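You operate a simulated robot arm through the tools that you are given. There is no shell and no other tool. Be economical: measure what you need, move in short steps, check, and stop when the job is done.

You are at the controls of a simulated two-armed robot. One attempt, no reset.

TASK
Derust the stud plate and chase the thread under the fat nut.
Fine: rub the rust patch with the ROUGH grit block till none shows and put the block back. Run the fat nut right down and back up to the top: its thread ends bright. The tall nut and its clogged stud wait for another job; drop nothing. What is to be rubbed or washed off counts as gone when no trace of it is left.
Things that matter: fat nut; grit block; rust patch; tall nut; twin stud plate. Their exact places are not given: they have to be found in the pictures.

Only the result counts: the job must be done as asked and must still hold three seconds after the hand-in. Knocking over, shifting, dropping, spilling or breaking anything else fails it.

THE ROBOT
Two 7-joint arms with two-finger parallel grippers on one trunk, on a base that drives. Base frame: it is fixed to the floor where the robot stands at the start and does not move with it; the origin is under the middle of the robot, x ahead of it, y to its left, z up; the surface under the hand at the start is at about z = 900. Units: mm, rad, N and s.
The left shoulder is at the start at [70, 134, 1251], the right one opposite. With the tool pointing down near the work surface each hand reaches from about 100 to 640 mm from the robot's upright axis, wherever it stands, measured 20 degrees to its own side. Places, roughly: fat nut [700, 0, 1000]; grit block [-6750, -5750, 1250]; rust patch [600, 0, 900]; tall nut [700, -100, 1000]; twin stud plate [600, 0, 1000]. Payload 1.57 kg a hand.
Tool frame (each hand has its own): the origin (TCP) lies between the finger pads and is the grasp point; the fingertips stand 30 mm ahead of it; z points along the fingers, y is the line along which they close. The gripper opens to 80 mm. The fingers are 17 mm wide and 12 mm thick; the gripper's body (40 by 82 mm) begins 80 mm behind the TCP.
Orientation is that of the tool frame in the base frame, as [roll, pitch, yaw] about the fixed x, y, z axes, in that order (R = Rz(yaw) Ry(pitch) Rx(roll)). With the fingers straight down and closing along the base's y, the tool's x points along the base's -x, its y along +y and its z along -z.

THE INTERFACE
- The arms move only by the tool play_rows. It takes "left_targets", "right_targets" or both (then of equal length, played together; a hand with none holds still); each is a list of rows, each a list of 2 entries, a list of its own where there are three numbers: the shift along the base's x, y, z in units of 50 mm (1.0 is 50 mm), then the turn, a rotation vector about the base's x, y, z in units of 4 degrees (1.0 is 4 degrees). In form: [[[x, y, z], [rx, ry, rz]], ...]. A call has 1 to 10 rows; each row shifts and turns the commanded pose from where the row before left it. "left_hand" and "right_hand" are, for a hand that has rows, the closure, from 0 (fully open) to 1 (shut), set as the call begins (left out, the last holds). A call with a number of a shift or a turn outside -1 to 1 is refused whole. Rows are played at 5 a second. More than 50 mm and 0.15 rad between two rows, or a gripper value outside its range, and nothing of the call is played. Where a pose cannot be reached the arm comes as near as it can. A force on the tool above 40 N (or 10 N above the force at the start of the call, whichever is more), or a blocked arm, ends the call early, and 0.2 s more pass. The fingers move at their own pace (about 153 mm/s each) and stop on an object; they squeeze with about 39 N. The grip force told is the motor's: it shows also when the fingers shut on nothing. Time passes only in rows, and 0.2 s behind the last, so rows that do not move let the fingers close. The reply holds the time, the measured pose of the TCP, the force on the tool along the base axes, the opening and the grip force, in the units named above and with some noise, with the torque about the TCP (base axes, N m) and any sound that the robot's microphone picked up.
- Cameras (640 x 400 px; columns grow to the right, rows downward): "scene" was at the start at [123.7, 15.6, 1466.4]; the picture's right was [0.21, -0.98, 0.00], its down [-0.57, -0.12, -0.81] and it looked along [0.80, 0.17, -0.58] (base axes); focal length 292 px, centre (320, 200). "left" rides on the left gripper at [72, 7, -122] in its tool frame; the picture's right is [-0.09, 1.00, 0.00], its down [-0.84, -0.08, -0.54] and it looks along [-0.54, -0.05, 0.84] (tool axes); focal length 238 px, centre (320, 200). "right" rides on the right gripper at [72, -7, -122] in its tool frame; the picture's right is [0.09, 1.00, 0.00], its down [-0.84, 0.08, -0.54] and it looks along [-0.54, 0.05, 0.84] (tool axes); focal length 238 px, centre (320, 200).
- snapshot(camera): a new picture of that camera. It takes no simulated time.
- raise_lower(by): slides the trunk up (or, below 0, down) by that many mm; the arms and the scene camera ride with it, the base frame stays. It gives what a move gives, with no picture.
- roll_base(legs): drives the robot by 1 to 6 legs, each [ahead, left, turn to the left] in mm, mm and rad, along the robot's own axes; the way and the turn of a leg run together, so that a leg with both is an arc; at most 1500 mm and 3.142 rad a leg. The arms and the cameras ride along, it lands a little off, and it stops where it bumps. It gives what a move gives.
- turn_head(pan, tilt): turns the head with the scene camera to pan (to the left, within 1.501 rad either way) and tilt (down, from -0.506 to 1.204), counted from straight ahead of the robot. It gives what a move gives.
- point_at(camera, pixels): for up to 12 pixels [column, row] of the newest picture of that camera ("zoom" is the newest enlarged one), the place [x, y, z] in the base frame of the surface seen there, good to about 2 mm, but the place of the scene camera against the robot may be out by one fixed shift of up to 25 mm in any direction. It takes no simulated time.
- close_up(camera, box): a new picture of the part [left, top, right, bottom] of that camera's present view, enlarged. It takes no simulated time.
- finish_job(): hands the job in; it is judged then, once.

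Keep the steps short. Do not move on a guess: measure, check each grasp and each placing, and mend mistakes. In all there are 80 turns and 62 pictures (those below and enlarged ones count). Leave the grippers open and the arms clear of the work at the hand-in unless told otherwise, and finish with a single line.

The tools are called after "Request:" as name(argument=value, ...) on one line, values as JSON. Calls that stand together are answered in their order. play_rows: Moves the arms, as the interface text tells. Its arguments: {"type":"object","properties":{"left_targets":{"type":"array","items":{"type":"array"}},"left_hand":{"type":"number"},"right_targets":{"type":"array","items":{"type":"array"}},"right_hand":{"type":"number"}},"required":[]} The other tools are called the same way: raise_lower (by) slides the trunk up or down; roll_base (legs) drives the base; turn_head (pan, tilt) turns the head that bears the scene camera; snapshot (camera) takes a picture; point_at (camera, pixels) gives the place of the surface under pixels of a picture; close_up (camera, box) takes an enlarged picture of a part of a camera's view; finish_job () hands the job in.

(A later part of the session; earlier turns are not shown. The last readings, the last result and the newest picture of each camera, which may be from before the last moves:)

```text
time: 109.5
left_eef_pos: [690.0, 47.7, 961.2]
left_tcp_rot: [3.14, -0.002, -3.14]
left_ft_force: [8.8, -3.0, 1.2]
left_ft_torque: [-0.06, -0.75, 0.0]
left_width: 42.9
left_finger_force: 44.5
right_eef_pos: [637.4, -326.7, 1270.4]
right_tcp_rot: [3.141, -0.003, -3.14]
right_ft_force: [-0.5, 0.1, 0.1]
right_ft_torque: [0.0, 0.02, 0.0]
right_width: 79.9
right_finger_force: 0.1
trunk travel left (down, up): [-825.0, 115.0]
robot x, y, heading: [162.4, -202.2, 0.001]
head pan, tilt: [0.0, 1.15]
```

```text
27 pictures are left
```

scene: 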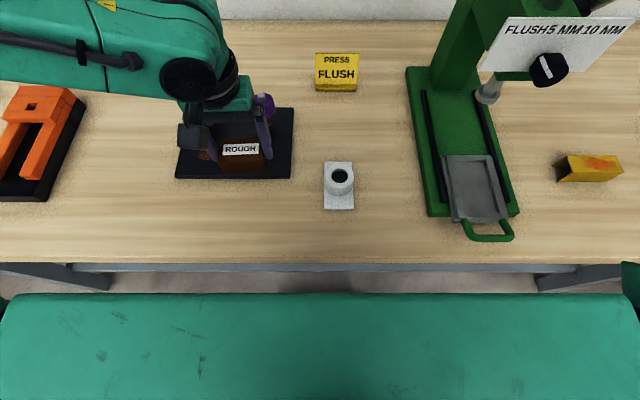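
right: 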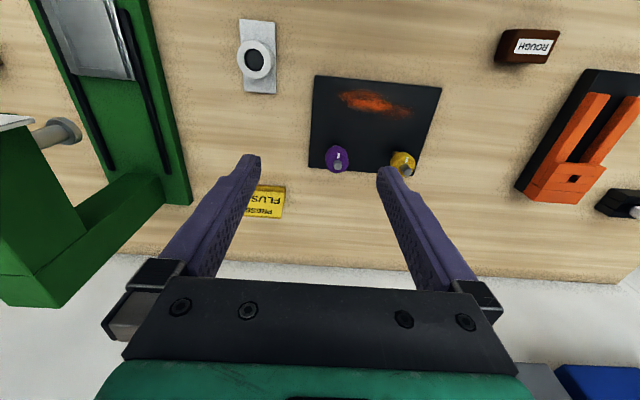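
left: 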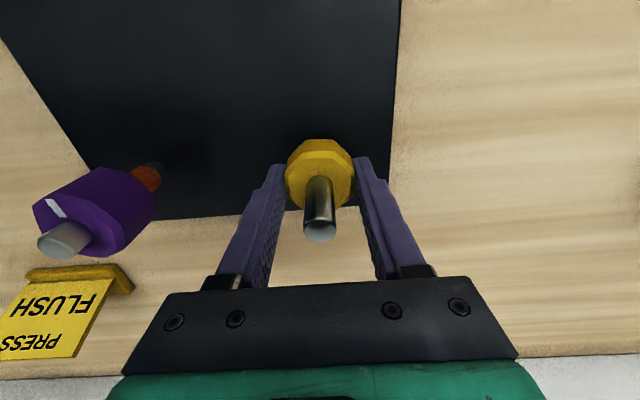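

It's running well (560° so far). I'll continue 120° to the end of this stroke.

Request:
play_rows(left_targets=[[[0, 0, -0.0029], [0, 0, -1]], [[0, 0, -0.0029], [0, 0, -1]], [[0, 0, -0.0029], [0, 0, -1]], [[0, 0, -0.0029], [0, 0, -1]], [[0, 0, -0.0029], [0, 0, -1]], [[0, 0, -0.0029], [0, 0, -1]], [[0, 0, -0.0029], [0, 0, -1]], [[0, 0, -0.0029], [0, 0, -1]], [[0, 0, -0.0029], [0, 0, -1]], [[0, 0, -0.0029], [0, 0, -1]]])

Request:
play_rows(left_targets=[[[0, 0, -0.0029], [0, 0, -1]], [[0, 0, -0.0029], [0, 0, -1]], [[0, 0, -0.0029], [0, 0, -1]], [[0, 0, -0.0029], [0, 0, -1]], [[0, 0, -0.0029], [0, 0, -1]], [[0, 0, -0.0029], [0, 0, -1]], [[0, 0, -0.0029], [0, 0, -1]], [[0, 0, -0.0029], [0, 0, -1]], [[0, 0, -0.0029], [0, 0, -1]], [[0, 0, -0.0029], [0, 0, -1]]])

Request:
play_rows(left_targets=[[[0, 0, -0.0029], [0, 0, -1]], [[0, 0, -0.0029], [0, 0, -1]], [[0, 0, -0.0029], [0, 0, -1]], [[0, 0, -0.0029], [0, 0, -1]], [[0, 0, -0.0029], [0, 0, -1]], [[0, 0, -0.0029], [0, 0, -1]], [[0, 0, -0.0029], [0, 0, -1]], [[0, 0, -0.0029], [0, 0, -1]], [[0, 0, -0.0029], [0, 0, -1]], [[0, 0, -0.0029], [0, 0, -1]]])

Request:
play_rows(left_targets=[[[0, 0, 0], [0, 0, 0]], [[0, 0, 0], [0, 0, 0]]], left_hand=0)

Request:
close_up(camera="left", box=[240, 110, 400, 250])

Request:
close_up(camera="scene", box=[160, 70, 300, 170])

```text
time: 111.7
left_eef_pos: [689.0, 46.7, 961.1]
left_tcp_rot: [-3.141, -0.002, 2.444]
left_ft_force: [5.7, -5.1, -2.8]
left_ft_torque: [0.28, -0.29, 0.02]
left_width: 43.0
left_finger_force: 45.2
right_eef_pos: [636.1, -327.5, 1271.1]
right_tcp_rot: [3.139, -0.003, -3.14]
right_ft_force: [0.5, 0.2, -0.5]
right_ft_torque: [-0.01, -0.04, 0.01]
right_width: 80.3
right_finger_force: 0.0
trunk travel left (down, up): [-825.0, 115.0]
robot x, y, heading: [165.9, -200.7, 0.005]
head pan, tilt: [0.0, 1.15]
```

```text
time: 113.9
left_eef_pos: [690.1, 45.8, 960.0]
left_tcp_rot: [-3.139, -0.002, 1.748]
left_ft_force: [-0.3, -8.7, -12.2]
left_ft_torque: [0.19, -0.23, 0.04]
left_width: 42.9
left_finger_force: 44.5
right_eef_pos: [637.9, -327.7, 1271.2]
right_tcp_rot: [3.139, -0.002, -3.14]
right_ft_force: [-0.4, -0.8, -1.2]
right_ft_torque: [-0.01, -0.01, 0.01]
right_width: 80.1
right_finger_force: 0.1
trunk travel left (down, up): [-825.0, 115.0]
robot x, y, heading: [158.0, -202.4, 0.004]
head pan, tilt: [0.0, 1.15]
```

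```text
time: 116.1
left_eef_pos: [689.5, 46.9, 960.3]
left_tcp_rot: [-3.138, 0.003, 1.048]
left_ft_force: [-9.5, -11.0, -22.7]
left_ft_torque: [-0.15, -0.11, 0.08]
left_width: 43.1
left_finger_force: 45.0
right_eef_pos: [636.1, -327.6, 1271.6]
right_tcp_rot: [3.138, 0.0, -3.139]
right_ft_force: [1.0, 0.6, -0.3]
right_ft_torque: [0.03, 0.03, 0.0]
right_width: 80.1
right_finger_force: 0.1
trunk travel left (down, up): [-825.0, 115.0]
robot x, y, heading: [159.5, -203.0, 0.002]
head pan, tilt: [0.0, 1.15]
```

```text
time: 116.7
left_eef_pos: [689.9, 48.8, 960.9]
left_tcp_rot: [3.14, -0.001, 1.05]
left_ft_force: [0.1, -0.1, -0.3]
left_ft_torque: [0.01, -0.01, 0.02]
left_width: 80.3
left_finger_force: 0.1
right_eef_pos: [635.7, -327.5, 1271.5]
right_tcp_rot: [3.139, 0.001, -3.14]
right_ft_force: [0.5, 0.5, 0.0]
right_ft_torque: [0.0, -0.01, 0.0]
right_width: 80.0
right_finger_force: 0.0
trunk travel left (down, up): [-825.0, 115.0]
robot x, y, heading: [163.0, -201.4, 0.005]
head pan, tilt: [0.0, 1.15]
```

```text
2.86 times, centred on (320, 180) of left
```

zoom: 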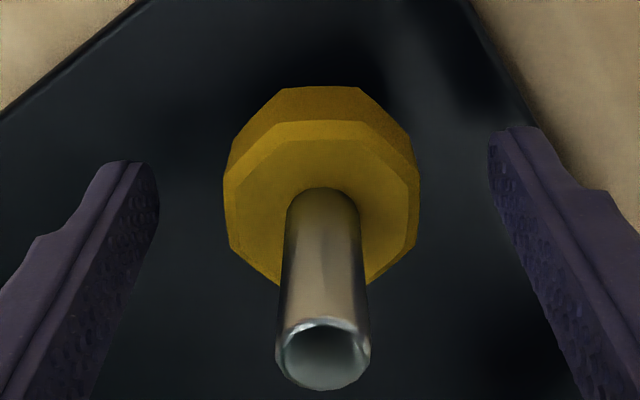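

```text
4.00 times, centred on (230, 120) of scene
```

zoom: 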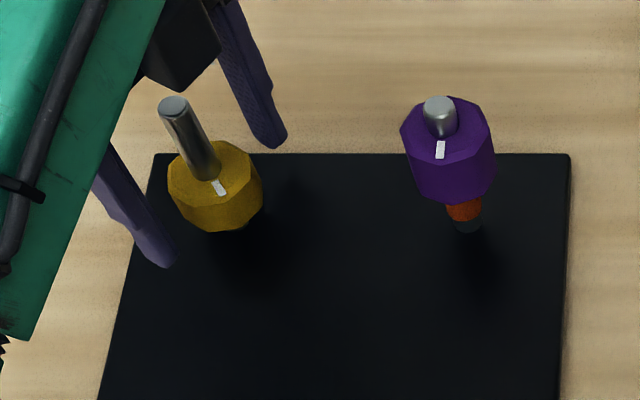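

The nut is nearly down. I'll measure its present height and the gap beneath it.

Request:
point_at(camera="zoom", pixels=[[235, 185], [220, 187], [190, 175], [215, 228], [240, 222], [213, 240], [470, 227], [463, 205], [445, 160], [175, 105]])

Request:
close_up(camera="scene", box=[185, 95, 245, 140])

```text
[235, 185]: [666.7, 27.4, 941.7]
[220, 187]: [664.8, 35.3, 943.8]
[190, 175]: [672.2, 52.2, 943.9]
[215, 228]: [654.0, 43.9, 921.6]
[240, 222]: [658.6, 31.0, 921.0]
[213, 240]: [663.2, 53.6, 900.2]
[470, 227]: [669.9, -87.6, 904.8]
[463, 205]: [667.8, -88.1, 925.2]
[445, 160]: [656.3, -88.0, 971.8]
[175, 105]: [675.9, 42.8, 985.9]
```

```text
8.89 times, centred on (215, 118) of scene
```

zoom: 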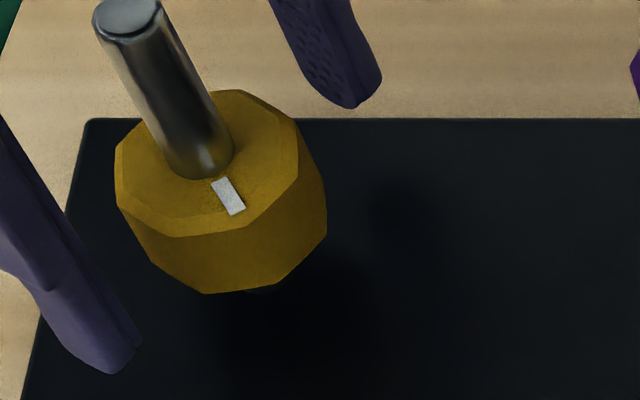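

The nut top is now about 956, its bottom about 933, and the plate is at 913, so it still has some way to go. I'll swing back 240°, grip, and turn on while watching for the stop.

Request:
play_rows(left_targets=[[[0, 0, 0.04], [0, 0, 1]], [[0, 0, 0], [0, 0, 1]], [[0, 0, 0], [0, 0, 1]], [[0, 0, 0], [0, 0, 1]], [[0, 0, 0], [0, 0, 1]], [[0, 0, 0], [0, 0, 1]], [[0, 0, 0], [0, 0, 1]], [[0, 0, 0], [0, 0, 1]], [[0, 0, 0], [0, 0, 1]], [[0, 0, 0], [0, 0, 1]]])

Request:
play_rows(left_targets=[[[0, 0, 0], [0, 0, 1]], [[0, 0, 0], [0, 0, 1]], [[0, 0, 0], [0, 0, 1]], [[0, 0, 0], [0, 0, 1]], [[0, 0, 0], [0, 0, 1]], [[0, 0, 0], [0, 0, 1]], [[0, 0, 0], [0, 0, 1]], [[0, 0, 0], [0, 0, 1]], [[0, 0, 0], [0, 0, 1]], [[0, 0, 0], [0, 0, 1]]])

Request:
play_rows(left_targets=[[[0, 0, 0], [0, 0, 1]], [[0, 0, 0], [0, 0, 1]], [[0, 0, 0], [0, 0, 1]], [[0, 0, 0], [0, 0, 1]], [[0, 0, 0], [0, 0, 1]], [[0, 0, 0], [0, 0, 1]], [[0, 0, 0], [0, 0, 1]], [[0, 0, 0], [0, 0, 1]], [[0, 0, 0], [0, 0, 1]], [[0, 0, 0], [0, 0, 1]]])

Request:
play_rows(left_targets=[[[0, 0, 0], [0, 0, 1]], [[0, 0, 0], [0, 0, 1]], [[0, 0, 0], [0, 0, 1]], [[0, 0, 0], [0, 0, 1]], [[0, 0, 0], [0, 0, 1]], [[0, 0, 0], [0, 0, 1]], [[0, 0, 0], [0, 0, 1]], [[0, 0, 0], [0, 0, 1]], [[0, 0, 0], [0, 0, 1]], [[0, 0, 0], [0, 0, 1]]])

Request:
play_rows(left_targets=[[[0, 0, 0], [0, 0, 1]], [[0, 0, 0], [0, 0, 1]], [[0, 0, 0], [0, 0, 1]], [[0, 0, 0], [0, 0, 1]], [[0, 0, 0], [0, 0, 1]], [[0, 0, 0], [0, 0, 1]], [[0, 0, 0], [0, 0, 1]], [[0, 0, 0], [0, 0, 1]], [[0, 0, 0], [0, 0, 1]], [[0, 0, 0], [0, 0, 1]]])

Request:
play_rows(left_targets=[[[0, 0, 0], [0, 0, 1]], [[0, 0, 0], [0, 0, 1]], [[0, 0, 0], [0, 0, 1]], [[0, 0, 0], [0, 0, 1]], [[0, 0, 0], [0, 0, 1]], [[0, 0, 0], [0, 0, 1]], [[0, 0, 0], [0, 0, 1]], [[0, 0, 0], [0, 0, 1]], [[0, 0, 0], [0, 0, 1]], [[0, 0, 0], [0, 0, 1]]])

Request:
play_rows(left_targets=[[[0, 0, 0], [0, 0, 0]], [[0, 0, 0], [0, 0, 0]], [[0, 0, 0], [0, 0, 0]]], left_hand=1)

Request:
play_rows(left_targets=[[[0, 0, -0.0029], [0, 0, -1]], [[0, 0, -0.0029], [0, 0, -1]], [[0, 0, -0.0029], [0, 0, -1]], [[0, 0, -0.0029], [0, 0, -1]], [[0, 0, -0.0029], [0, 0, -1]], [[0, 0, -0.0029], [0, 0, -1]], [[0, 0, -0.0029], [0, 0, -1]], [[0, 0, -0.0029], [0, 0, -1]], [[0, 0, -0.0029], [0, 0, -1]], [[0, 0, -0.0029], [0, 0, -1]]])

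Request:
snapshot(camera="left")

```text
time: 118.9
left_eef_pos: [687.6, 48.9, 963.0]
left_tcp_rot: [3.141, -0.001, 1.749]
left_ft_force: [0.1, -0.5, 0.4]
left_ft_torque: [0.02, 0.0, 0.01]
left_width: 80.2
left_finger_force: 0.1
right_eef_pos: [634.1, -325.8, 1272.0]
right_tcp_rot: [-3.141, 0.0, -3.139]
right_ft_force: [0.8, -0.3, 0.3]
right_ft_torque: [0.0, 0.0, 0.0]
right_width: 79.9
right_finger_force: 0.0
trunk travel left (down, up): [-825.0, 115.0]
robot x, y, heading: [160.3, -203.8, -0.0]
head pan, tilt: [0.0, 1.15]
```

```text
time: 121.1
left_eef_pos: [687.9, 48.7, 963.1]
left_tcp_rot: [-3.141, 0.0, 2.449]
left_ft_force: [-0.3, 0.6, 0.0]
left_ft_torque: [0.0, -0.03, 0.01]
left_width: 80.1
left_finger_force: 0.0
right_eef_pos: [634.8, -326.9, 1271.7]
right_tcp_rot: [-3.14, 0.001, -3.139]
right_ft_force: [-0.7, -0.3, -0.1]
right_ft_torque: [-0.03, -0.03, -0.01]
right_width: 80.0
right_finger_force: 0.2
trunk travel left (down, up): [-825.0, 115.0]
robot x, y, heading: [161.3, -205.4, 0.004]
head pan, tilt: [0.0, 1.15]
```

```text
time: 123.3
left_eef_pos: [688.2, 48.5, 961.9]
left_tcp_rot: [3.141, -0.001, -3.138]
left_ft_force: [-0.2, -0.2, -0.6]
left_ft_torque: [0.0, 0.02, 0.0]
left_width: 80.0
left_finger_force: 0.0
right_eef_pos: [635.3, -325.7, 1272.5]
right_tcp_rot: [3.14, 0.0, -3.138]
right_ft_force: [0.4, -0.3, 0.2]
right_ft_torque: [0.01, 0.01, 0.03]
right_width: 80.2
right_finger_force: 0.1
trunk travel left (down, up): [-825.0, 115.0]
robot x, y, heading: [163.2, -199.0, 0.002]
head pan, tilt: [0.0, 1.15]
```

```text
time: 125.5
left_eef_pos: [688.9, 48.3, 962.4]
left_tcp_rot: [-3.14, -0.001, -2.441]
left_ft_force: [0.8, -0.4, 0.1]
left_ft_torque: [-0.01, -0.02, 0.02]
left_width: 80.2
left_finger_force: 0.0
right_eef_pos: [633.9, -326.3, 1273.2]
right_tcp_rot: [3.141, 0.001, -3.139]
right_ft_force: [0.4, -0.6, 0.1]
right_ft_torque: [0.0, 0.01, -0.03]
right_width: 79.5
right_finger_force: 0.2
trunk travel left (down, up): [-825.0, 115.0]
robot x, y, heading: [160.0, -199.2, 0.007]
head pan, tilt: [0.0, 1.15]
```

```text
time: 127.7
left_eef_pos: [688.7, 48.4, 962.0]
left_tcp_rot: [-3.141, 0.002, -1.741]
left_ft_force: [-0.9, -0.2, 0.2]
left_ft_torque: [-0.01, 0.04, -0.05]
left_width: 79.9
left_finger_force: 0.1
right_eef_pos: [634.5, -326.1, 1271.8]
right_tcp_rot: [-3.14, 0.001, -3.139]
right_ft_force: [0.7, 0.5, 1.0]
right_ft_torque: [-0.01, 0.01, 0.0]
right_width: 80.0
right_finger_force: 0.1
trunk travel left (down, up): [-825.0, 115.0]
robot x, y, heading: [159.4, -201.2, 0.005]
head pan, tilt: [0.0, 1.15]
```

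```text
time: 129.9
left_eef_pos: [688.7, 47.9, 962.1]
left_tcp_rot: [-3.141, 0.001, -1.045]
left_ft_force: [0.7, 0.3, 0.2]
left_ft_torque: [0.01, 0.01, -0.02]
left_width: 79.7
left_finger_force: 0.0
right_eef_pos: [635.5, -328.8, 1271.3]
right_tcp_rot: [-3.141, -0.001, -3.141]
right_ft_force: [-0.5, -0.5, 0.6]
right_ft_torque: [0.02, 0.01, 0.01]
right_width: 79.9
right_finger_force: 0.1
trunk travel left (down, up): [-825.0, 115.0]
robot x, y, heading: [160.7, -199.9, 0.004]
head pan, tilt: [0.0, 1.15]
```

```text
time: 130.7
left_eef_pos: [689.5, 48.2, 963.6]
left_tcp_rot: [3.14, 0.003, -1.044]
left_ft_force: [0.1, 0.4, 0.3]
left_ft_torque: [0.22, -0.59, -0.02]
left_width: 43.0
left_finger_force: 44.4
right_eef_pos: [634.9, -326.0, 1272.9]
right_tcp_rot: [3.14, 0.0, -3.141]
right_ft_force: [0.4, 0.7, 0.7]
right_ft_torque: [-0.01, 0.0, 0.03]
right_width: 80.0
right_finger_force: 0.0
trunk travel left (down, up): [-825.0, 115.0]
robot x, y, heading: [159.6, -202.4, -0.0]
head pan, tilt: [0.0, 1.15]
```

```text
time: 132.9
left_eef_pos: [688.5, 48.4, 960.0]
left_tcp_rot: [3.142, 0.001, -1.742]
left_ft_force: [8.6, 0.6, 6.1]
left_ft_torque: [0.17, -0.22, 0.65]
left_width: 43.2
left_finger_force: 44.8
right_eef_pos: [635.8, -325.5, 1271.7]
right_tcp_rot: [3.14, 0.0, -3.139]
right_ft_force: [-0.2, -0.6, -0.2]
right_ft_torque: [0.02, 0.01, -0.01]
right_width: 79.9
right_finger_force: 0.1
trunk travel left (down, up): [-825.0, 115.0]
robot x, y, heading: [160.9, -200.8, -0.001]
head pan, tilt: [0.0, 1.15]
```

```text
23 pictures are left
```

left: 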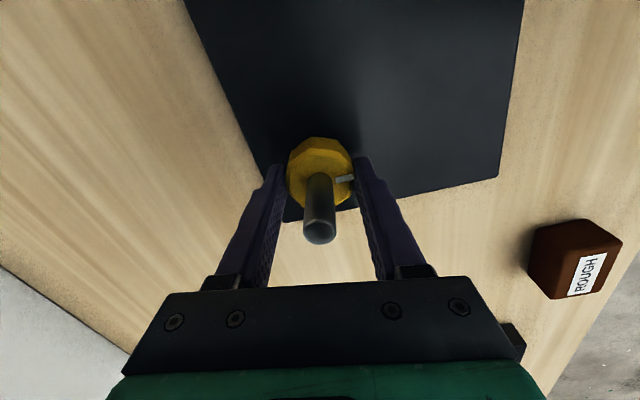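

The torque about z is now +0.65 N m for the first time, after exactly two turns in all, which suggests the bottom stop. I'll turn 16° more to confirm.

Request:
play_rows(left_targets=[[[0, 0, -0.001], [0, 0, -1]], [[0, 0, 0], [0, 0, -1]], [[0, 0, 0], [0, 0, -1]], [[0, 0, 0], [0, 0, -1]]])

Request:
close_up(camera="left", box=[240, 110, 400, 250])

```text
time: 133.9
left_eef_pos: [689.2, 46.1, 959.1]
left_tcp_rot: [3.139, -0.001, -2.026]
left_ft_force: [7.4, -1.6, 3.8]
left_ft_torque: [-0.07, -0.24, 0.5]
left_width: 43.2
left_finger_force: 45.1
right_eef_pos: [637.1, -326.3, 1271.5]
right_tcp_rot: [3.139, 0.001, 3.141]
right_ft_force: [-0.5, 0.1, 1.5]
right_ft_torque: [0.03, 0.01, 0.02]
right_width: 80.2
right_finger_force: 0.1
trunk travel left (down, up): [-825.0, 115.0]
robot x, y, heading: [160.1, -202.7, 0.008]
head pan, tilt: [0.0, 1.15]
```

```text
2.86 times, centred on (320, 180) of left
```

zoom: 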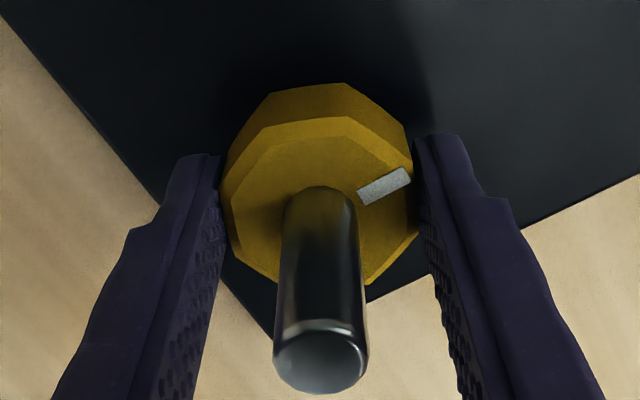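

The mark slipped back 20° against the fingers, so the nut is firmly at the bottom stop after 720°. Now up: I'll turn 40° counter-clockwise with rising feed, open, swing back 220° and regrip.

Request:
play_rows(left_targets=[[[0, 0, 0.0029], [0, 0, 1]], [[0, 0, 0.0029], [0, 0, 1]], [[0, 0, 0.0029], [0, 0, 1]], [[0, 0, 0.0029], [0, 0, 1]], [[0, 0, 0.0029], [0, 0, 1]], [[0, 0, 0.0029], [0, 0, 1]], [[0, 0, 0.0029], [0, 0, 1]], [[0, 0, 0.0029], [0, 0, 1]], [[0, 0, 0.0029], [0, 0, 1]], [[0, 0, 0.0029], [0, 0, 1]]])

Request:
play_rows(left_targets=[[[0, 0, 0], [0, 0, 0]], [[0, 0, 0], [0, 0, 0]]], left_hand=0)

Request:
play_rows(left_targets=[[[0, 0, 0], [0, 0, -1]], [[0, 0, 0], [0, 0, -1]], [[0, 0, 0], [0, 0, -1]], [[0, 0, 0], [0, 0, -1]], [[0, 0, 0], [0, 0, -1]], [[0, 0, 0], [0, 0, -1]], [[0, 0, 0], [0, 0, -1]], [[0, 0, 0], [0, 0, -1]], [[0, 0, 0], [0, 0, -1]], [[0, 0, 0], [0, 0, -1]]])

Request:
play_rows(left_targets=[[[0, 0, 0], [0, 0, -1]], [[0, 0, 0], [0, 0, -1]], [[0, 0, 0], [0, 0, -1]], [[0, 0, 0], [0, 0, -1]], [[0, 0, 0], [0, 0, -1]], [[0, 0, 0], [0, 0, -1]], [[0, 0, 0], [0, 0, -1]], [[0, 0, 0], [0, 0, -1]], [[0, 0, 0], [0, 0, -1]], [[0, 0, 0], [0, 0, -1]]])

Request:
play_rows(left_targets=[[[0, 0, 0], [0, 0, -1]], [[0, 0, 0], [0, 0, -1]], [[0, 0, 0], [0, 0, -1]], [[0, 0, 0], [0, 0, -1]], [[0, 0, 0], [0, 0, -1]], [[0, 0, 0], [0, 0, -1]], [[0, 0, 0], [0, 0, -1]], [[0, 0, 0], [0, 0, -1]], [[0, 0, 0], [0, 0, -1]], [[0, 0, 0], [0, 0, -1]]])

Request:
play_rows(left_targets=[[[0, 0, 0], [0, 0, -1]], [[0, 0, 0], [0, 0, -1]], [[0, 0, 0], [0, 0, -1]], [[0, 0, 0], [0, 0, -1]], [[0, 0, 0], [0, 0, -1]], [[0, 0, 0], [0, 0, -1]], [[0, 0, 0], [0, 0, -1]], [[0, 0, 0], [0, 0, -1]], [[0, 0, 0], [0, 0, -1]], [[0, 0, 0], [0, 0, -1]]])

Request:
play_rows(left_targets=[[[0, 0, 0], [0, 0, -1]], [[0, 0, 0], [0, 0, -1]], [[0, 0, 0], [0, 0, -1]], [[0, 0, 0], [0, 0, -1]], [[0, 0, 0], [0, 0, -1]], [[0, 0, 0], [0, 0, -1]], [[0, 0, 0], [0, 0, -1]], [[0, 0, 0], [0, 0, -1]], [[0, 0, 0], [0, 0, -1]], [[0, 0, 0], [0, 0, -1]]])

Request:
play_rows(left_targets=[[[0, 0, 0], [0, 0, -1]], [[0, 0, 0], [0, 0, -1]], [[0, 0, 0], [0, 0, -1]], [[0, 0, 0], [0, 0, -1]], [[0, 0, 0], [0, 0, -1]]])

Request:
close_up(camera="left", box=[240, 110, 400, 250])

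Request:
point_at(camera="zoom", pixels=[[320, 170], [250, 210], [390, 210], [320, 350], [320, 100]])

```text
time: 136.1
left_eef_pos: [688.7, 46.6, 962.0]
left_tcp_rot: [3.139, 0.003, -1.323]
left_ft_force: [0.9, -7.4, -4.6]
left_ft_torque: [-0.96, -0.28, -0.01]
left_width: 43.1
left_finger_force: 44.8
right_eef_pos: [636.8, -328.1, 1271.5]
right_tcp_rot: [3.141, 0.001, -3.14]
right_ft_force: [-0.2, -0.2, 0.1]
right_ft_torque: [0.0, 0.01, 0.02]
right_width: 79.9
right_finger_force: 0.0
trunk travel left (down, up): [-825.0, 115.0]
robot x, y, heading: [157.1, -199.8, 0.007]
head pan, tilt: [0.0, 1.15]
```

```text
time: 136.7
left_eef_pos: [688.4, 48.8, 962.0]
left_tcp_rot: [-3.141, 0.003, -1.322]
left_ft_force: [-0.4, 0.0, -0.4]
left_ft_torque: [0.0, -0.01, -0.04]
left_width: 80.3
left_finger_force: 0.1
right_eef_pos: [635.7, -326.6, 1270.7]
right_tcp_rot: [3.14, -0.001, -3.141]
right_ft_force: [0.4, 0.7, 0.4]
right_ft_torque: [0.05, 0.0, -0.01]
right_width: 80.0
right_finger_force: 0.0
trunk travel left (down, up): [-825.0, 115.0]
robot x, y, heading: [160.4, -199.8, 0.002]
head pan, tilt: [0.0, 1.15]
```

```text
time: 138.9
left_eef_pos: [688.5, 49.1, 960.2]
left_tcp_rot: [3.141, 0.001, -2.023]
left_ft_force: [0.2, 0.3, -0.1]
left_ft_torque: [0.03, 0.02, 0.0]
left_width: 79.8
left_finger_force: 0.1
right_eef_pos: [635.5, -325.4, 1272.4]
right_tcp_rot: [3.139, -0.002, -3.14]
right_ft_force: [0.4, 0.4, -0.3]
right_ft_torque: [0.01, 0.0, 0.0]
right_width: 79.9
right_finger_force: 0.1
trunk travel left (down, up): [-825.0, 115.0]
robot x, y, heading: [161.7, -196.0, -0.002]
head pan, tilt: [0.0, 1.15]
```

```text
time: 141.1
left_eef_pos: [688.4, 48.1, 962.9]
left_tcp_rot: [3.14, 0.0, -2.723]
left_ft_force: [-0.2, 0.5, 0.0]
left_ft_torque: [0.02, 0.02, 0.02]
left_width: 80.0
left_finger_force: 0.0
right_eef_pos: [635.2, -326.8, 1271.4]
right_tcp_rot: [3.14, 0.0, 3.141]
right_ft_force: [0.1, 0.0, 0.2]
right_ft_torque: [-0.04, 0.05, -0.01]
right_width: 80.1
right_finger_force: 0.1
trunk travel left (down, up): [-825.0, 115.0]
robot x, y, heading: [160.8, -200.7, 0.003]
head pan, tilt: [0.0, 1.15]
```

```text
time: 143.3
left_eef_pos: [688.8, 49.3, 962.4]
left_tcp_rot: [-3.142, 0.003, 2.863]
left_ft_force: [0.4, -0.5, 0.2]
left_ft_torque: [0.0, 0.02, -0.01]
left_width: 80.3
left_finger_force: 0.1
right_eef_pos: [634.8, -326.3, 1272.6]
right_tcp_rot: [3.141, 0.001, -3.139]
right_ft_force: [-0.1, 0.5, -0.4]
right_ft_torque: [-0.02, 0.02, 0.05]
right_width: 80.1
right_finger_force: 0.0
trunk travel left (down, up): [-825.0, 115.0]
robot x, y, heading: [163.0, -199.0, 0.003]
head pan, tilt: [0.0, 1.15]
```

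```text
time: 145.5
left_eef_pos: [688.7, 48.7, 962.0]
left_tcp_rot: [-3.141, 0.003, 2.164]
left_ft_force: [-0.2, 0.0, 0.0]
left_ft_torque: [-0.02, 0.0, 0.0]
left_width: 79.8
left_finger_force: 0.0
right_eef_pos: [635.5, -325.6, 1271.9]
right_tcp_rot: [-3.141, 0.0, -3.14]
right_ft_force: [-0.5, -0.5, 0.9]
right_ft_torque: [0.01, 0.03, 0.04]
right_width: 80.0
right_finger_force: 0.0
trunk travel left (down, up): [-825.0, 115.0]
robot x, y, heading: [163.4, -200.7, 0.002]
head pan, tilt: [0.0, 1.15]
```

```text
time: 147.7
left_eef_pos: [689.4, 49.6, 963.0]
left_tcp_rot: [-3.141, 0.001, 1.468]
left_ft_force: [0.2, -1.0, 0.0]
left_ft_torque: [-0.02, 0.02, -0.01]
left_width: 80.0
left_finger_force: 0.1
right_eef_pos: [634.9, -324.8, 1273.0]
right_tcp_rot: [3.14, 0.0, -3.14]
right_ft_force: [-0.3, 0.9, 0.5]
right_ft_torque: [-0.03, 0.0, -0.02]
right_width: 79.9
right_finger_force: 0.1
trunk travel left (down, up): [-825.0, 115.0]
robot x, y, heading: [161.3, -202.1, 0.0]
head pan, tilt: [0.0, 1.15]
```

```text
time: 148.9
left_eef_pos: [687.6, 48.4, 962.2]
left_tcp_rot: [-3.14, 0.002, 1.121]
left_ft_force: [-0.1, -0.2, 1.0]
left_ft_torque: [-0.01, -0.01, -0.02]
left_width: 79.9
left_finger_force: 0.0
right_eef_pos: [634.3, -325.6, 1272.4]
right_tcp_rot: [-3.141, 0.0, -3.139]
right_ft_force: [0.1, -0.3, 1.0]
right_ft_torque: [0.0, -0.01, -0.01]
right_width: 79.8
right_finger_force: 0.1
trunk travel left (down, up): [-825.0, 115.0]
robot x, y, heading: [162.8, -200.8, -0.001]
head pan, tilt: [0.0, 1.15]
```

```text
2.86 times, centred on (320, 180) of left
```

zoom: 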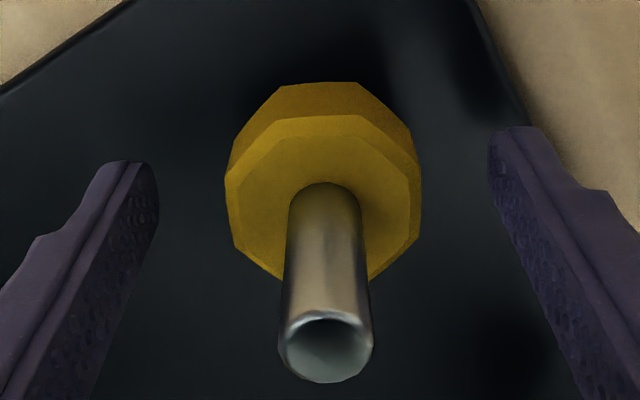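

```text
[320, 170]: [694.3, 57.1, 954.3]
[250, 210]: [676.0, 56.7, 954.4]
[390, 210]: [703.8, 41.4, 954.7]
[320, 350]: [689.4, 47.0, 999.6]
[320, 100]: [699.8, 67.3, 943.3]
```

The top reads 954.5, as expected after 40° back up. I'll lower 4 mm for a fuller grip, close, and turn up 240°.

Request:
play_rows(left_targets=[[[0, 0, -0.08], [0, 0, 0]], [[0, 0, 0], [0, 0, 0]]])

Request:
play_rows(left_targets=[[[0, 0, 0], [0, 0, 0]], [[0, 0, 0], [0, 0, 0]], [[0, 0, 0], [0, 0, 0]]], left_hand=1)

Request:
play_rows(left_targets=[[[0, 0, 0.0029], [0, 0, 1]], [[0, 0, 0.0029], [0, 0, 1]], [[0, 0, 0.0029], [0, 0, 1]], [[0, 0, 0.0029], [0, 0, 1]], [[0, 0, 0.0029], [0, 0, 1]], [[0, 0, 0.0029], [0, 0, 1]], [[0, 0, 0.0029], [0, 0, 1]], [[0, 0, 0.0029], [0, 0, 1]], [[0, 0, 0.0029], [0, 0, 1]], [[0, 0, 0.0029], [0, 0, 1]]])

Request:
play_rows(left_targets=[[[0, 0, 0.0029], [0, 0, 1]], [[0, 0, 0.0029], [0, 0, 1]], [[0, 0, 0.0029], [0, 0, 1]], [[0, 0, 0.0029], [0, 0, 1]], [[0, 0, 0.0029], [0, 0, 1]], [[0, 0, 0.0029], [0, 0, 1]], [[0, 0, 0.0029], [0, 0, 1]], [[0, 0, 0.0029], [0, 0, 1]], [[0, 0, 0.0029], [0, 0, 1]], [[0, 0, 0.0029], [0, 0, 1]]])

Request:
play_rows(left_targets=[[[0, 0, 0.0029], [0, 0, 1]], [[0, 0, 0.0029], [0, 0, 1]], [[0, 0, 0.0029], [0, 0, 1]], [[0, 0, 0.0029], [0, 0, 1]], [[0, 0, 0.0029], [0, 0, 1]], [[0, 0, 0.0029], [0, 0, 1]], [[0, 0, 0.0029], [0, 0, 1]], [[0, 0, 0.0029], [0, 0, 1]], [[0, 0, 0.0029], [0, 0, 1]], [[0, 0, 0.0029], [0, 0, 1]]])

Request:
play_rows(left_targets=[[[0, 0, 0.0029], [0, 0, 1]], [[0, 0, 0.0029], [0, 0, 1]], [[0, 0, 0.0029], [0, 0, 1]], [[0, 0, 0.0029], [0, 0, 1]], [[0, 0, 0.0029], [0, 0, 1]], [[0, 0, 0.0029], [0, 0, 1]], [[0, 0, 0.0029], [0, 0, 1]], [[0, 0, 0.0029], [0, 0, 1]], [[0, 0, 0.0029], [0, 0, 1]], [[0, 0, 0.0029], [0, 0, 1]]])

Request:
play_rows(left_targets=[[[0, 0, 0.0029], [0, 0, 1]], [[0, 0, 0.0029], [0, 0, 1]], [[0, 0, 0.0029], [0, 0, 1]], [[0, 0, 0.0029], [0, 0, 1]], [[0, 0, 0.0029], [0, 0, 1]], [[0, 0, 0.0029], [0, 0, 1]], [[0, 0, 0.0029], [0, 0, 1]], [[0, 0, 0.0029], [0, 0, 1]], [[0, 0, 0.0029], [0, 0, 1]], [[0, 0, 0.0029], [0, 0, 1]]])

Request:
play_rows(left_targets=[[[0, 0, 0.0029], [0, 0, 1]], [[0, 0, 0.0029], [0, 0, 1]], [[0, 0, 0.0029], [0, 0, 1]], [[0, 0, 0.0029], [0, 0, 1]], [[0, 0, 0.0029], [0, 0, 1]], [[0, 0, 0.0029], [0, 0, 1]], [[0, 0, 0.0029], [0, 0, 1]], [[0, 0, 0.0029], [0, 0, 1]], [[0, 0, 0.0029], [0, 0, 1]], [[0, 0, 0.0029], [0, 0, 1]]])

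Request:
snapshot(camera="left")

```text
time: 149.5
left_eef_pos: [688.2, 49.2, 958.8]
left_tcp_rot: [-3.14, 0.001, 1.119]
left_ft_force: [-0.6, -0.2, -0.4]
left_ft_torque: [-0.01, 0.01, -0.02]
left_width: 79.9
left_finger_force: 0.1
right_eef_pos: [634.9, -325.3, 1271.9]
right_tcp_rot: [-3.141, 0.0, -3.14]
right_ft_force: [0.1, -0.2, -0.5]
right_ft_torque: [0.0, 0.01, 0.02]
right_width: 80.4
right_finger_force: 0.0
trunk travel left (down, up): [-825.0, 115.0]
robot x, y, heading: [157.2, -202.7, 0.002]
head pan, tilt: [0.0, 1.15]
```

```text
time: 150.3
left_eef_pos: [689.4, 47.1, 959.2]
left_tcp_rot: [-3.139, 0.003, 1.12]
left_ft_force: [3.9, -3.1, 1.2]
left_ft_torque: [-0.37, 0.01, 0.06]
left_width: 43.0
left_finger_force: 44.6
right_eef_pos: [636.5, -328.0, 1271.6]
right_tcp_rot: [3.141, 0.0, -3.14]
right_ft_force: [-0.3, -0.5, -0.3]
right_ft_torque: [0.01, 0.0, 0.01]
right_width: 80.1
right_finger_force: 0.1
trunk travel left (down, up): [-825.0, 115.0]
robot x, y, heading: [162.5, -201.1, 0.005]
head pan, tilt: [0.0, 1.15]
```

```text
time: 152.5
left_eef_pos: [688.5, 47.1, 959.6]
left_tcp_rot: [3.139, -0.001, 1.82]
left_ft_force: [4.8, -2.2, 5.5]
left_ft_torque: [-0.45, 0.13, -0.01]
left_width: 43.1
left_finger_force: 44.8
right_eef_pos: [635.2, -327.6, 1271.9]
right_tcp_rot: [3.139, 0.0, -3.14]
right_ft_force: [0.0, 0.2, -0.5]
right_ft_torque: [0.0, 0.02, -0.02]
right_width: 80.1
right_finger_force: 0.1
trunk travel left (down, up): [-825.0, 115.0]
robot x, y, heading: [161.7, -201.9, 0.001]
head pan, tilt: [0.0, 1.15]
```

```text
time: 154.7
left_eef_pos: [688.6, 47.4, 960.6]
left_tcp_rot: [3.14, 0.001, 2.518]
left_ft_force: [10.3, 0.7, 13.4]
left_ft_torque: [0.06, 0.22, -0.04]
left_width: 43.0
left_finger_force: 45.1
right_eef_pos: [635.9, -327.6, 1272.2]
right_tcp_rot: [3.139, 0.001, -3.14]
right_ft_force: [0.3, 0.2, -0.3]
right_ft_torque: [0.03, -0.01, -0.02]
right_width: 80.0
right_finger_force: 0.1
trunk travel left (down, up): [-825.0, 115.0]
robot x, y, heading: [164.1, -203.0, 0.0]
head pan, tilt: [0.0, 1.15]
```

```text
time: 156.9
left_eef_pos: [688.6, 47.4, 961.8]
left_tcp_rot: [3.14, 0.003, -3.068]
left_ft_force: [13.5, 2.9, 20.1]
left_ft_torque: [-0.14, 0.06, -0.05]
left_width: 43.0
left_finger_force: 45.1
right_eef_pos: [636.3, -326.6, 1271.7]
right_tcp_rot: [3.14, 0.001, -3.14]
right_ft_force: [1.1, -0.2, 0.8]
right_ft_torque: [-0.01, 0.0, 0.0]
right_width: 79.9
right_finger_force: 0.1
trunk travel left (down, up): [-825.0, 115.0]
robot x, y, heading: [163.4, -200.6, 0.003]
head pan, tilt: [0.0, 1.15]
```

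```text
time: 159.1
left_eef_pos: [688.3, 46.0, 963.1]
left_tcp_rot: [3.139, 0.002, -2.37]
left_ft_force: [15.1, -2.1, 18.3]
left_ft_torque: [-0.23, -0.43, -0.03]
left_width: 43.1
left_finger_force: 45.3
right_eef_pos: [637.3, -327.9, 1272.0]
right_tcp_rot: [3.141, 0.0, -3.141]
right_ft_force: [0.1, -0.2, -0.2]
right_ft_torque: [-0.02, 0.0, 0.02]
right_width: 80.0
right_finger_force: 0.0
trunk travel left (down, up): [-825.0, 115.0]
robot x, y, heading: [165.2, -199.9, 0.002]
head pan, tilt: [0.0, 1.15]
```

```text
time: 161.3
left_eef_pos: [688.8, 47.7, 964.1]
left_tcp_rot: [3.141, 0.003, -1.672]
left_ft_force: [14.9, 1.9, 21.7]
left_ft_torque: [-0.05, -0.32, -0.09]
left_width: 43.0
left_finger_force: 45.2
right_eef_pos: [635.4, -326.6, 1272.5]
right_tcp_rot: [3.141, -0.001, -3.139]
right_ft_force: [-0.1, -0.1, -0.5]
right_ft_torque: [-0.03, 0.02, 0.01]
right_width: 80.1
right_finger_force: 0.1
trunk travel left (down, up): [-825.0, 115.0]
robot x, y, heading: [161.0, -201.0, 0.005]
head pan, tilt: [0.0, 1.15]
```

```text
time: 163.5
left_eef_pos: [688.5, 47.5, 965.3]
left_tcp_rot: [-3.141, 0.002, -0.974]
left_ft_force: [16.0, 1.4, 22.2]
left_ft_torque: [0.43, 0.11, -0.06]
left_width: 43.1
left_finger_force: 45.1
right_eef_pos: [636.1, -327.8, 1271.8]
right_tcp_rot: [3.14, 0.001, -3.14]
right_ft_force: [0.0, 0.3, -1.0]
right_ft_torque: [0.0, 0.0, -0.01]
right_width: 80.2
right_finger_force: 0.1
trunk travel left (down, up): [-825.0, 115.0]
robot x, y, heading: [163.3, -198.2, 0.004]
head pan, tilt: [0.0, 1.15]
```

```text
20 pictures are left
```

left: 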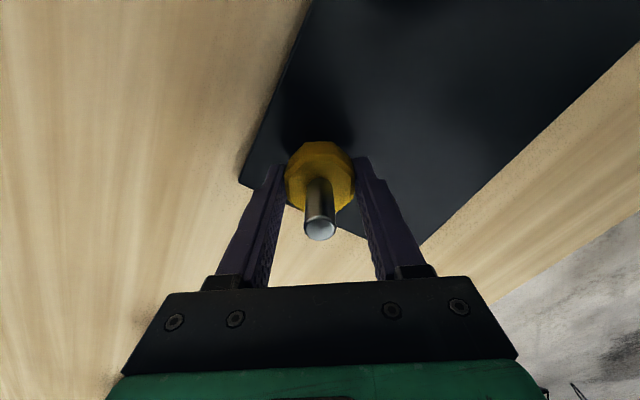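

That's 280° up with the forces within limits. I'll open, swing back 240° and measure.

Request:
play_rows(left_targets=[[[0, 0, 0], [0, 0, 0]], [[0, 0, 0], [0, 0, 0]]], left_hand=0)

Request:
play_rows(left_targets=[[[0, 0, 0], [0, 0, -1]], [[0, 0, 0], [0, 0, -1]], [[0, 0, 0], [0, 0, -1]], [[0, 0, 0], [0, 0, -1]], [[0, 0, 0], [0, 0, -1]], [[0, 0, 0], [0, 0, -1]], [[0, 0, 0], [0, 0, -1]], [[0, 0, 0], [0, 0, -1]], [[0, 0, 0], [0, 0, -1]], [[0, 0, 0], [0, 0, -1]]])

Request:
play_rows(left_targets=[[[0, 0, 0], [0, 0, -1]], [[0, 0, 0], [0, 0, -1]], [[0, 0, 0], [0, 0, -1]], [[0, 0, 0], [0, 0, -1]], [[0, 0, 0], [0, 0, -1]], [[0, 0, 0], [0, 0, -1]], [[0, 0, 0], [0, 0, -1]], [[0, 0, 0], [0, 0, -1]], [[0, 0, 0], [0, 0, -1]], [[0, 0, 0], [0, 0, -1]]])

Request:
play_rows(left_targets=[[[0, 0, 0], [0, 0, -1]], [[0, 0, 0], [0, 0, -1]], [[0, 0, 0], [0, 0, -1]], [[0, 0, 0], [0, 0, -1]], [[0, 0, 0], [0, 0, -1]], [[0, 0, 0], [0, 0, -1]], [[0, 0, 0], [0, 0, -1]], [[0, 0, 0], [0, 0, -1]], [[0, 0, 0], [0, 0, -1]], [[0, 0, 0], [0, 0, -1]]])

Request:
play_rows(left_targets=[[[0, 0, 0], [0, 0, -1]], [[0, 0, 0], [0, 0, -1]], [[0, 0, 0], [0, 0, -1]], [[0, 0, 0], [0, 0, -1]], [[0, 0, 0], [0, 0, -1]], [[0, 0, 0], [0, 0, -1]], [[0, 0, 0], [0, 0, -1]], [[0, 0, 0], [0, 0, -1]], [[0, 0, 0], [0, 0, -1]], [[0, 0, 0], [0, 0, -1]]])

Request:
play_rows(left_targets=[[[0, 0, 0], [0, 0, -1]], [[0, 0, 0], [0, 0, -1]], [[0, 0, 0], [0, 0, -1]], [[0, 0, 0], [0, 0, -1]], [[0, 0, 0], [0, 0, -1]], [[0, 0, 0], [0, 0, -1]], [[0, 0, 0], [0, 0, -1]], [[0, 0, 0], [0, 0, -1]], [[0, 0, 0], [0, 0, -1]], [[0, 0, 0], [0, 0, -1]]])

Request:
play_rows(left_targets=[[[0, 0, 0], [0, 0, -1]], [[0, 0, 0], [0, 0, -1]], [[0, 0, 0], [0, 0, -1]], [[0, 0, 0], [0, 0, -1]], [[0, 0, 0], [0, 0, -1]], [[0, 0, 0], [0, 0, -1]], [[0, 0, 0], [0, 0, -1]], [[0, 0, 0], [0, 0, -1]], [[0, 0, 0], [0, 0, -1]], [[0, 0, 0], [0, 0, -1]]])

Request:
close_up(camera="left", box=[240, 110, 400, 250])

Request:
point_at(camera="zoom", pixels=[[320, 170], [250, 210], [390, 210], [320, 350], [320, 100]])

```text
time: 164.1
left_eef_pos: [688.6, 46.2, 963.9]
left_tcp_rot: [3.136, 0.002, -0.972]
left_ft_force: [0.4, -0.4, -0.5]
left_ft_torque: [0.0, 0.0, -0.01]
left_width: 80.3
left_finger_force: 0.1
right_eef_pos: [634.8, -326.4, 1272.5]
right_tcp_rot: [-3.141, 0.002, -3.139]
right_ft_force: [-0.7, 0.4, 0.5]
right_ft_torque: [0.01, 0.02, 0.01]
right_width: 80.0
right_finger_force: 0.1
trunk travel left (down, up): [-825.0, 115.0]
robot x, y, heading: [159.9, -199.7, 0.005]
head pan, tilt: [0.0, 1.15]
```

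```text
time: 166.3
left_eef_pos: [688.3, 47.5, 963.8]
left_tcp_rot: [3.141, 0.001, -1.672]
left_ft_force: [-0.4, 0.3, 0.4]
left_ft_torque: [0.0, 0.03, -0.01]
left_width: 80.4
left_finger_force: 0.1
right_eef_pos: [635.1, -325.7, 1271.9]
right_tcp_rot: [3.141, 0.0, -3.139]
right_ft_force: [-0.4, 0.2, -0.9]
right_ft_torque: [-0.03, -0.02, 0.0]
right_width: 80.0
right_finger_force: 0.1
trunk travel left (down, up): [-825.0, 115.0]
robot x, y, heading: [164.0, -202.3, -0.001]
head pan, tilt: [0.0, 1.15]
```

```text
time: 168.5
left_eef_pos: [687.8, 47.3, 964.2]
left_tcp_rot: [-3.139, 0.002, -2.372]
left_ft_force: [0.4, -0.5, -0.6]
left_ft_torque: [-0.02, 0.04, 0.03]
left_width: 80.1
left_finger_force: 0.1
right_eef_pos: [635.6, -326.9, 1272.2]
right_tcp_rot: [3.14, 0.0, -3.139]
right_ft_force: [0.0, 0.5, 1.3]
right_ft_torque: [-0.02, -0.02, -0.02]
right_width: 80.0
right_finger_force: 0.0
trunk travel left (down, up): [-825.0, 115.0]
robot x, y, heading: [161.8, -200.0, 0.006]
head pan, tilt: [0.0, 1.15]
```

```text
time: 170.7
left_eef_pos: [688.2, 47.5, 964.3]
left_tcp_rot: [3.141, -0.001, -3.07]
left_ft_force: [-0.2, 0.3, -0.3]
left_ft_torque: [0.04, 0.0, -0.01]
left_width: 80.1
left_finger_force: 0.0
right_eef_pos: [636.1, -325.0, 1271.3]
right_tcp_rot: [3.141, 0.0, -3.14]
right_ft_force: [0.6, 0.4, -0.3]
right_ft_torque: [-0.01, 0.02, 0.01]
right_width: 80.0
right_finger_force: 0.0
trunk travel left (down, up): [-825.0, 115.0]
robot x, y, heading: [158.3, -199.8, 0.001]
head pan, tilt: [0.0, 1.15]
```

```text
time: 172.9
left_eef_pos: [687.7, 48.5, 965.4]
left_tcp_rot: [-3.141, -0.002, 2.517]
left_ft_force: [0.7, -0.4, -0.5]
left_ft_torque: [0.02, 0.03, 0.02]
left_width: 80.0
left_finger_force: 0.2
right_eef_pos: [634.7, -325.9, 1273.7]
right_tcp_rot: [-3.141, 0.0, -3.139]
right_ft_force: [-0.1, 0.3, 0.1]
right_ft_torque: [0.0, 0.02, -0.02]
right_width: 80.1
right_finger_force: 0.0
trunk travel left (down, up): [-825.0, 115.0]
robot x, y, heading: [163.7, -202.5, 0.008]
head pan, tilt: [0.0, 1.15]
```

```text
time: 175.1
left_eef_pos: [690.3, 47.2, 964.1]
left_tcp_rot: [3.14, 0.0, 1.816]
left_ft_force: [-0.5, -0.1, 0.7]
left_ft_torque: [0.01, 0.01, -0.02]
left_width: 80.1
left_finger_force: 0.1
right_eef_pos: [634.7, -326.3, 1273.8]
right_tcp_rot: [-3.141, 0.0, -3.141]
right_ft_force: [-0.1, -1.3, -0.3]
right_ft_torque: [0.0, -0.02, -0.04]
right_width: 80.0
right_finger_force: 0.1
trunk travel left (down, up): [-825.0, 115.0]
robot x, y, heading: [163.2, -204.0, 0.004]
head pan, tilt: [0.0, 1.15]
```

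```text
time: 177.3
left_eef_pos: [688.1, 49.0, 964.2]
left_tcp_rot: [-3.141, 0.001, 1.12]
left_ft_force: [0.6, -0.2, -0.7]
left_ft_torque: [-0.02, -0.02, -0.02]
left_width: 80.0
left_finger_force: 0.1
right_eef_pos: [635.4, -326.0, 1272.3]
right_tcp_rot: [3.141, 0.0, -3.14]
right_ft_force: [-0.6, 0.1, 0.4]
right_ft_torque: [-0.03, 0.02, -0.01]
right_width: 80.0
right_finger_force: 0.1
trunk travel left (down, up): [-825.0, 115.0]
robot x, y, heading: [162.0, -200.6, -0.003]
head pan, tilt: [0.0, 1.15]
```

```text
2.86 times, centred on (320, 180) of left
```

zoom: 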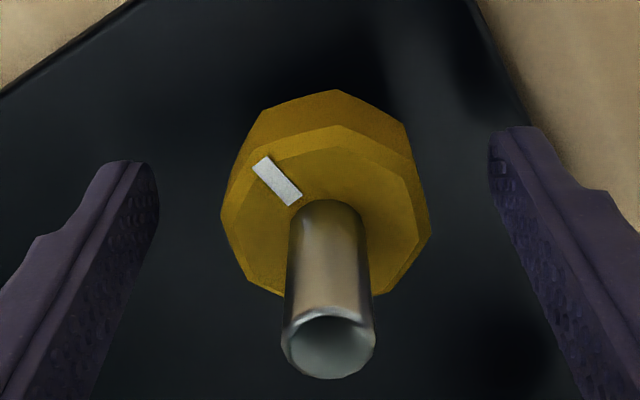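

```text
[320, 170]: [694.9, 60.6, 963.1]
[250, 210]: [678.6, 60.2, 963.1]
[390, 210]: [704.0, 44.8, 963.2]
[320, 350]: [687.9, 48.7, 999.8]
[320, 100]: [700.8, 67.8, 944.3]
```

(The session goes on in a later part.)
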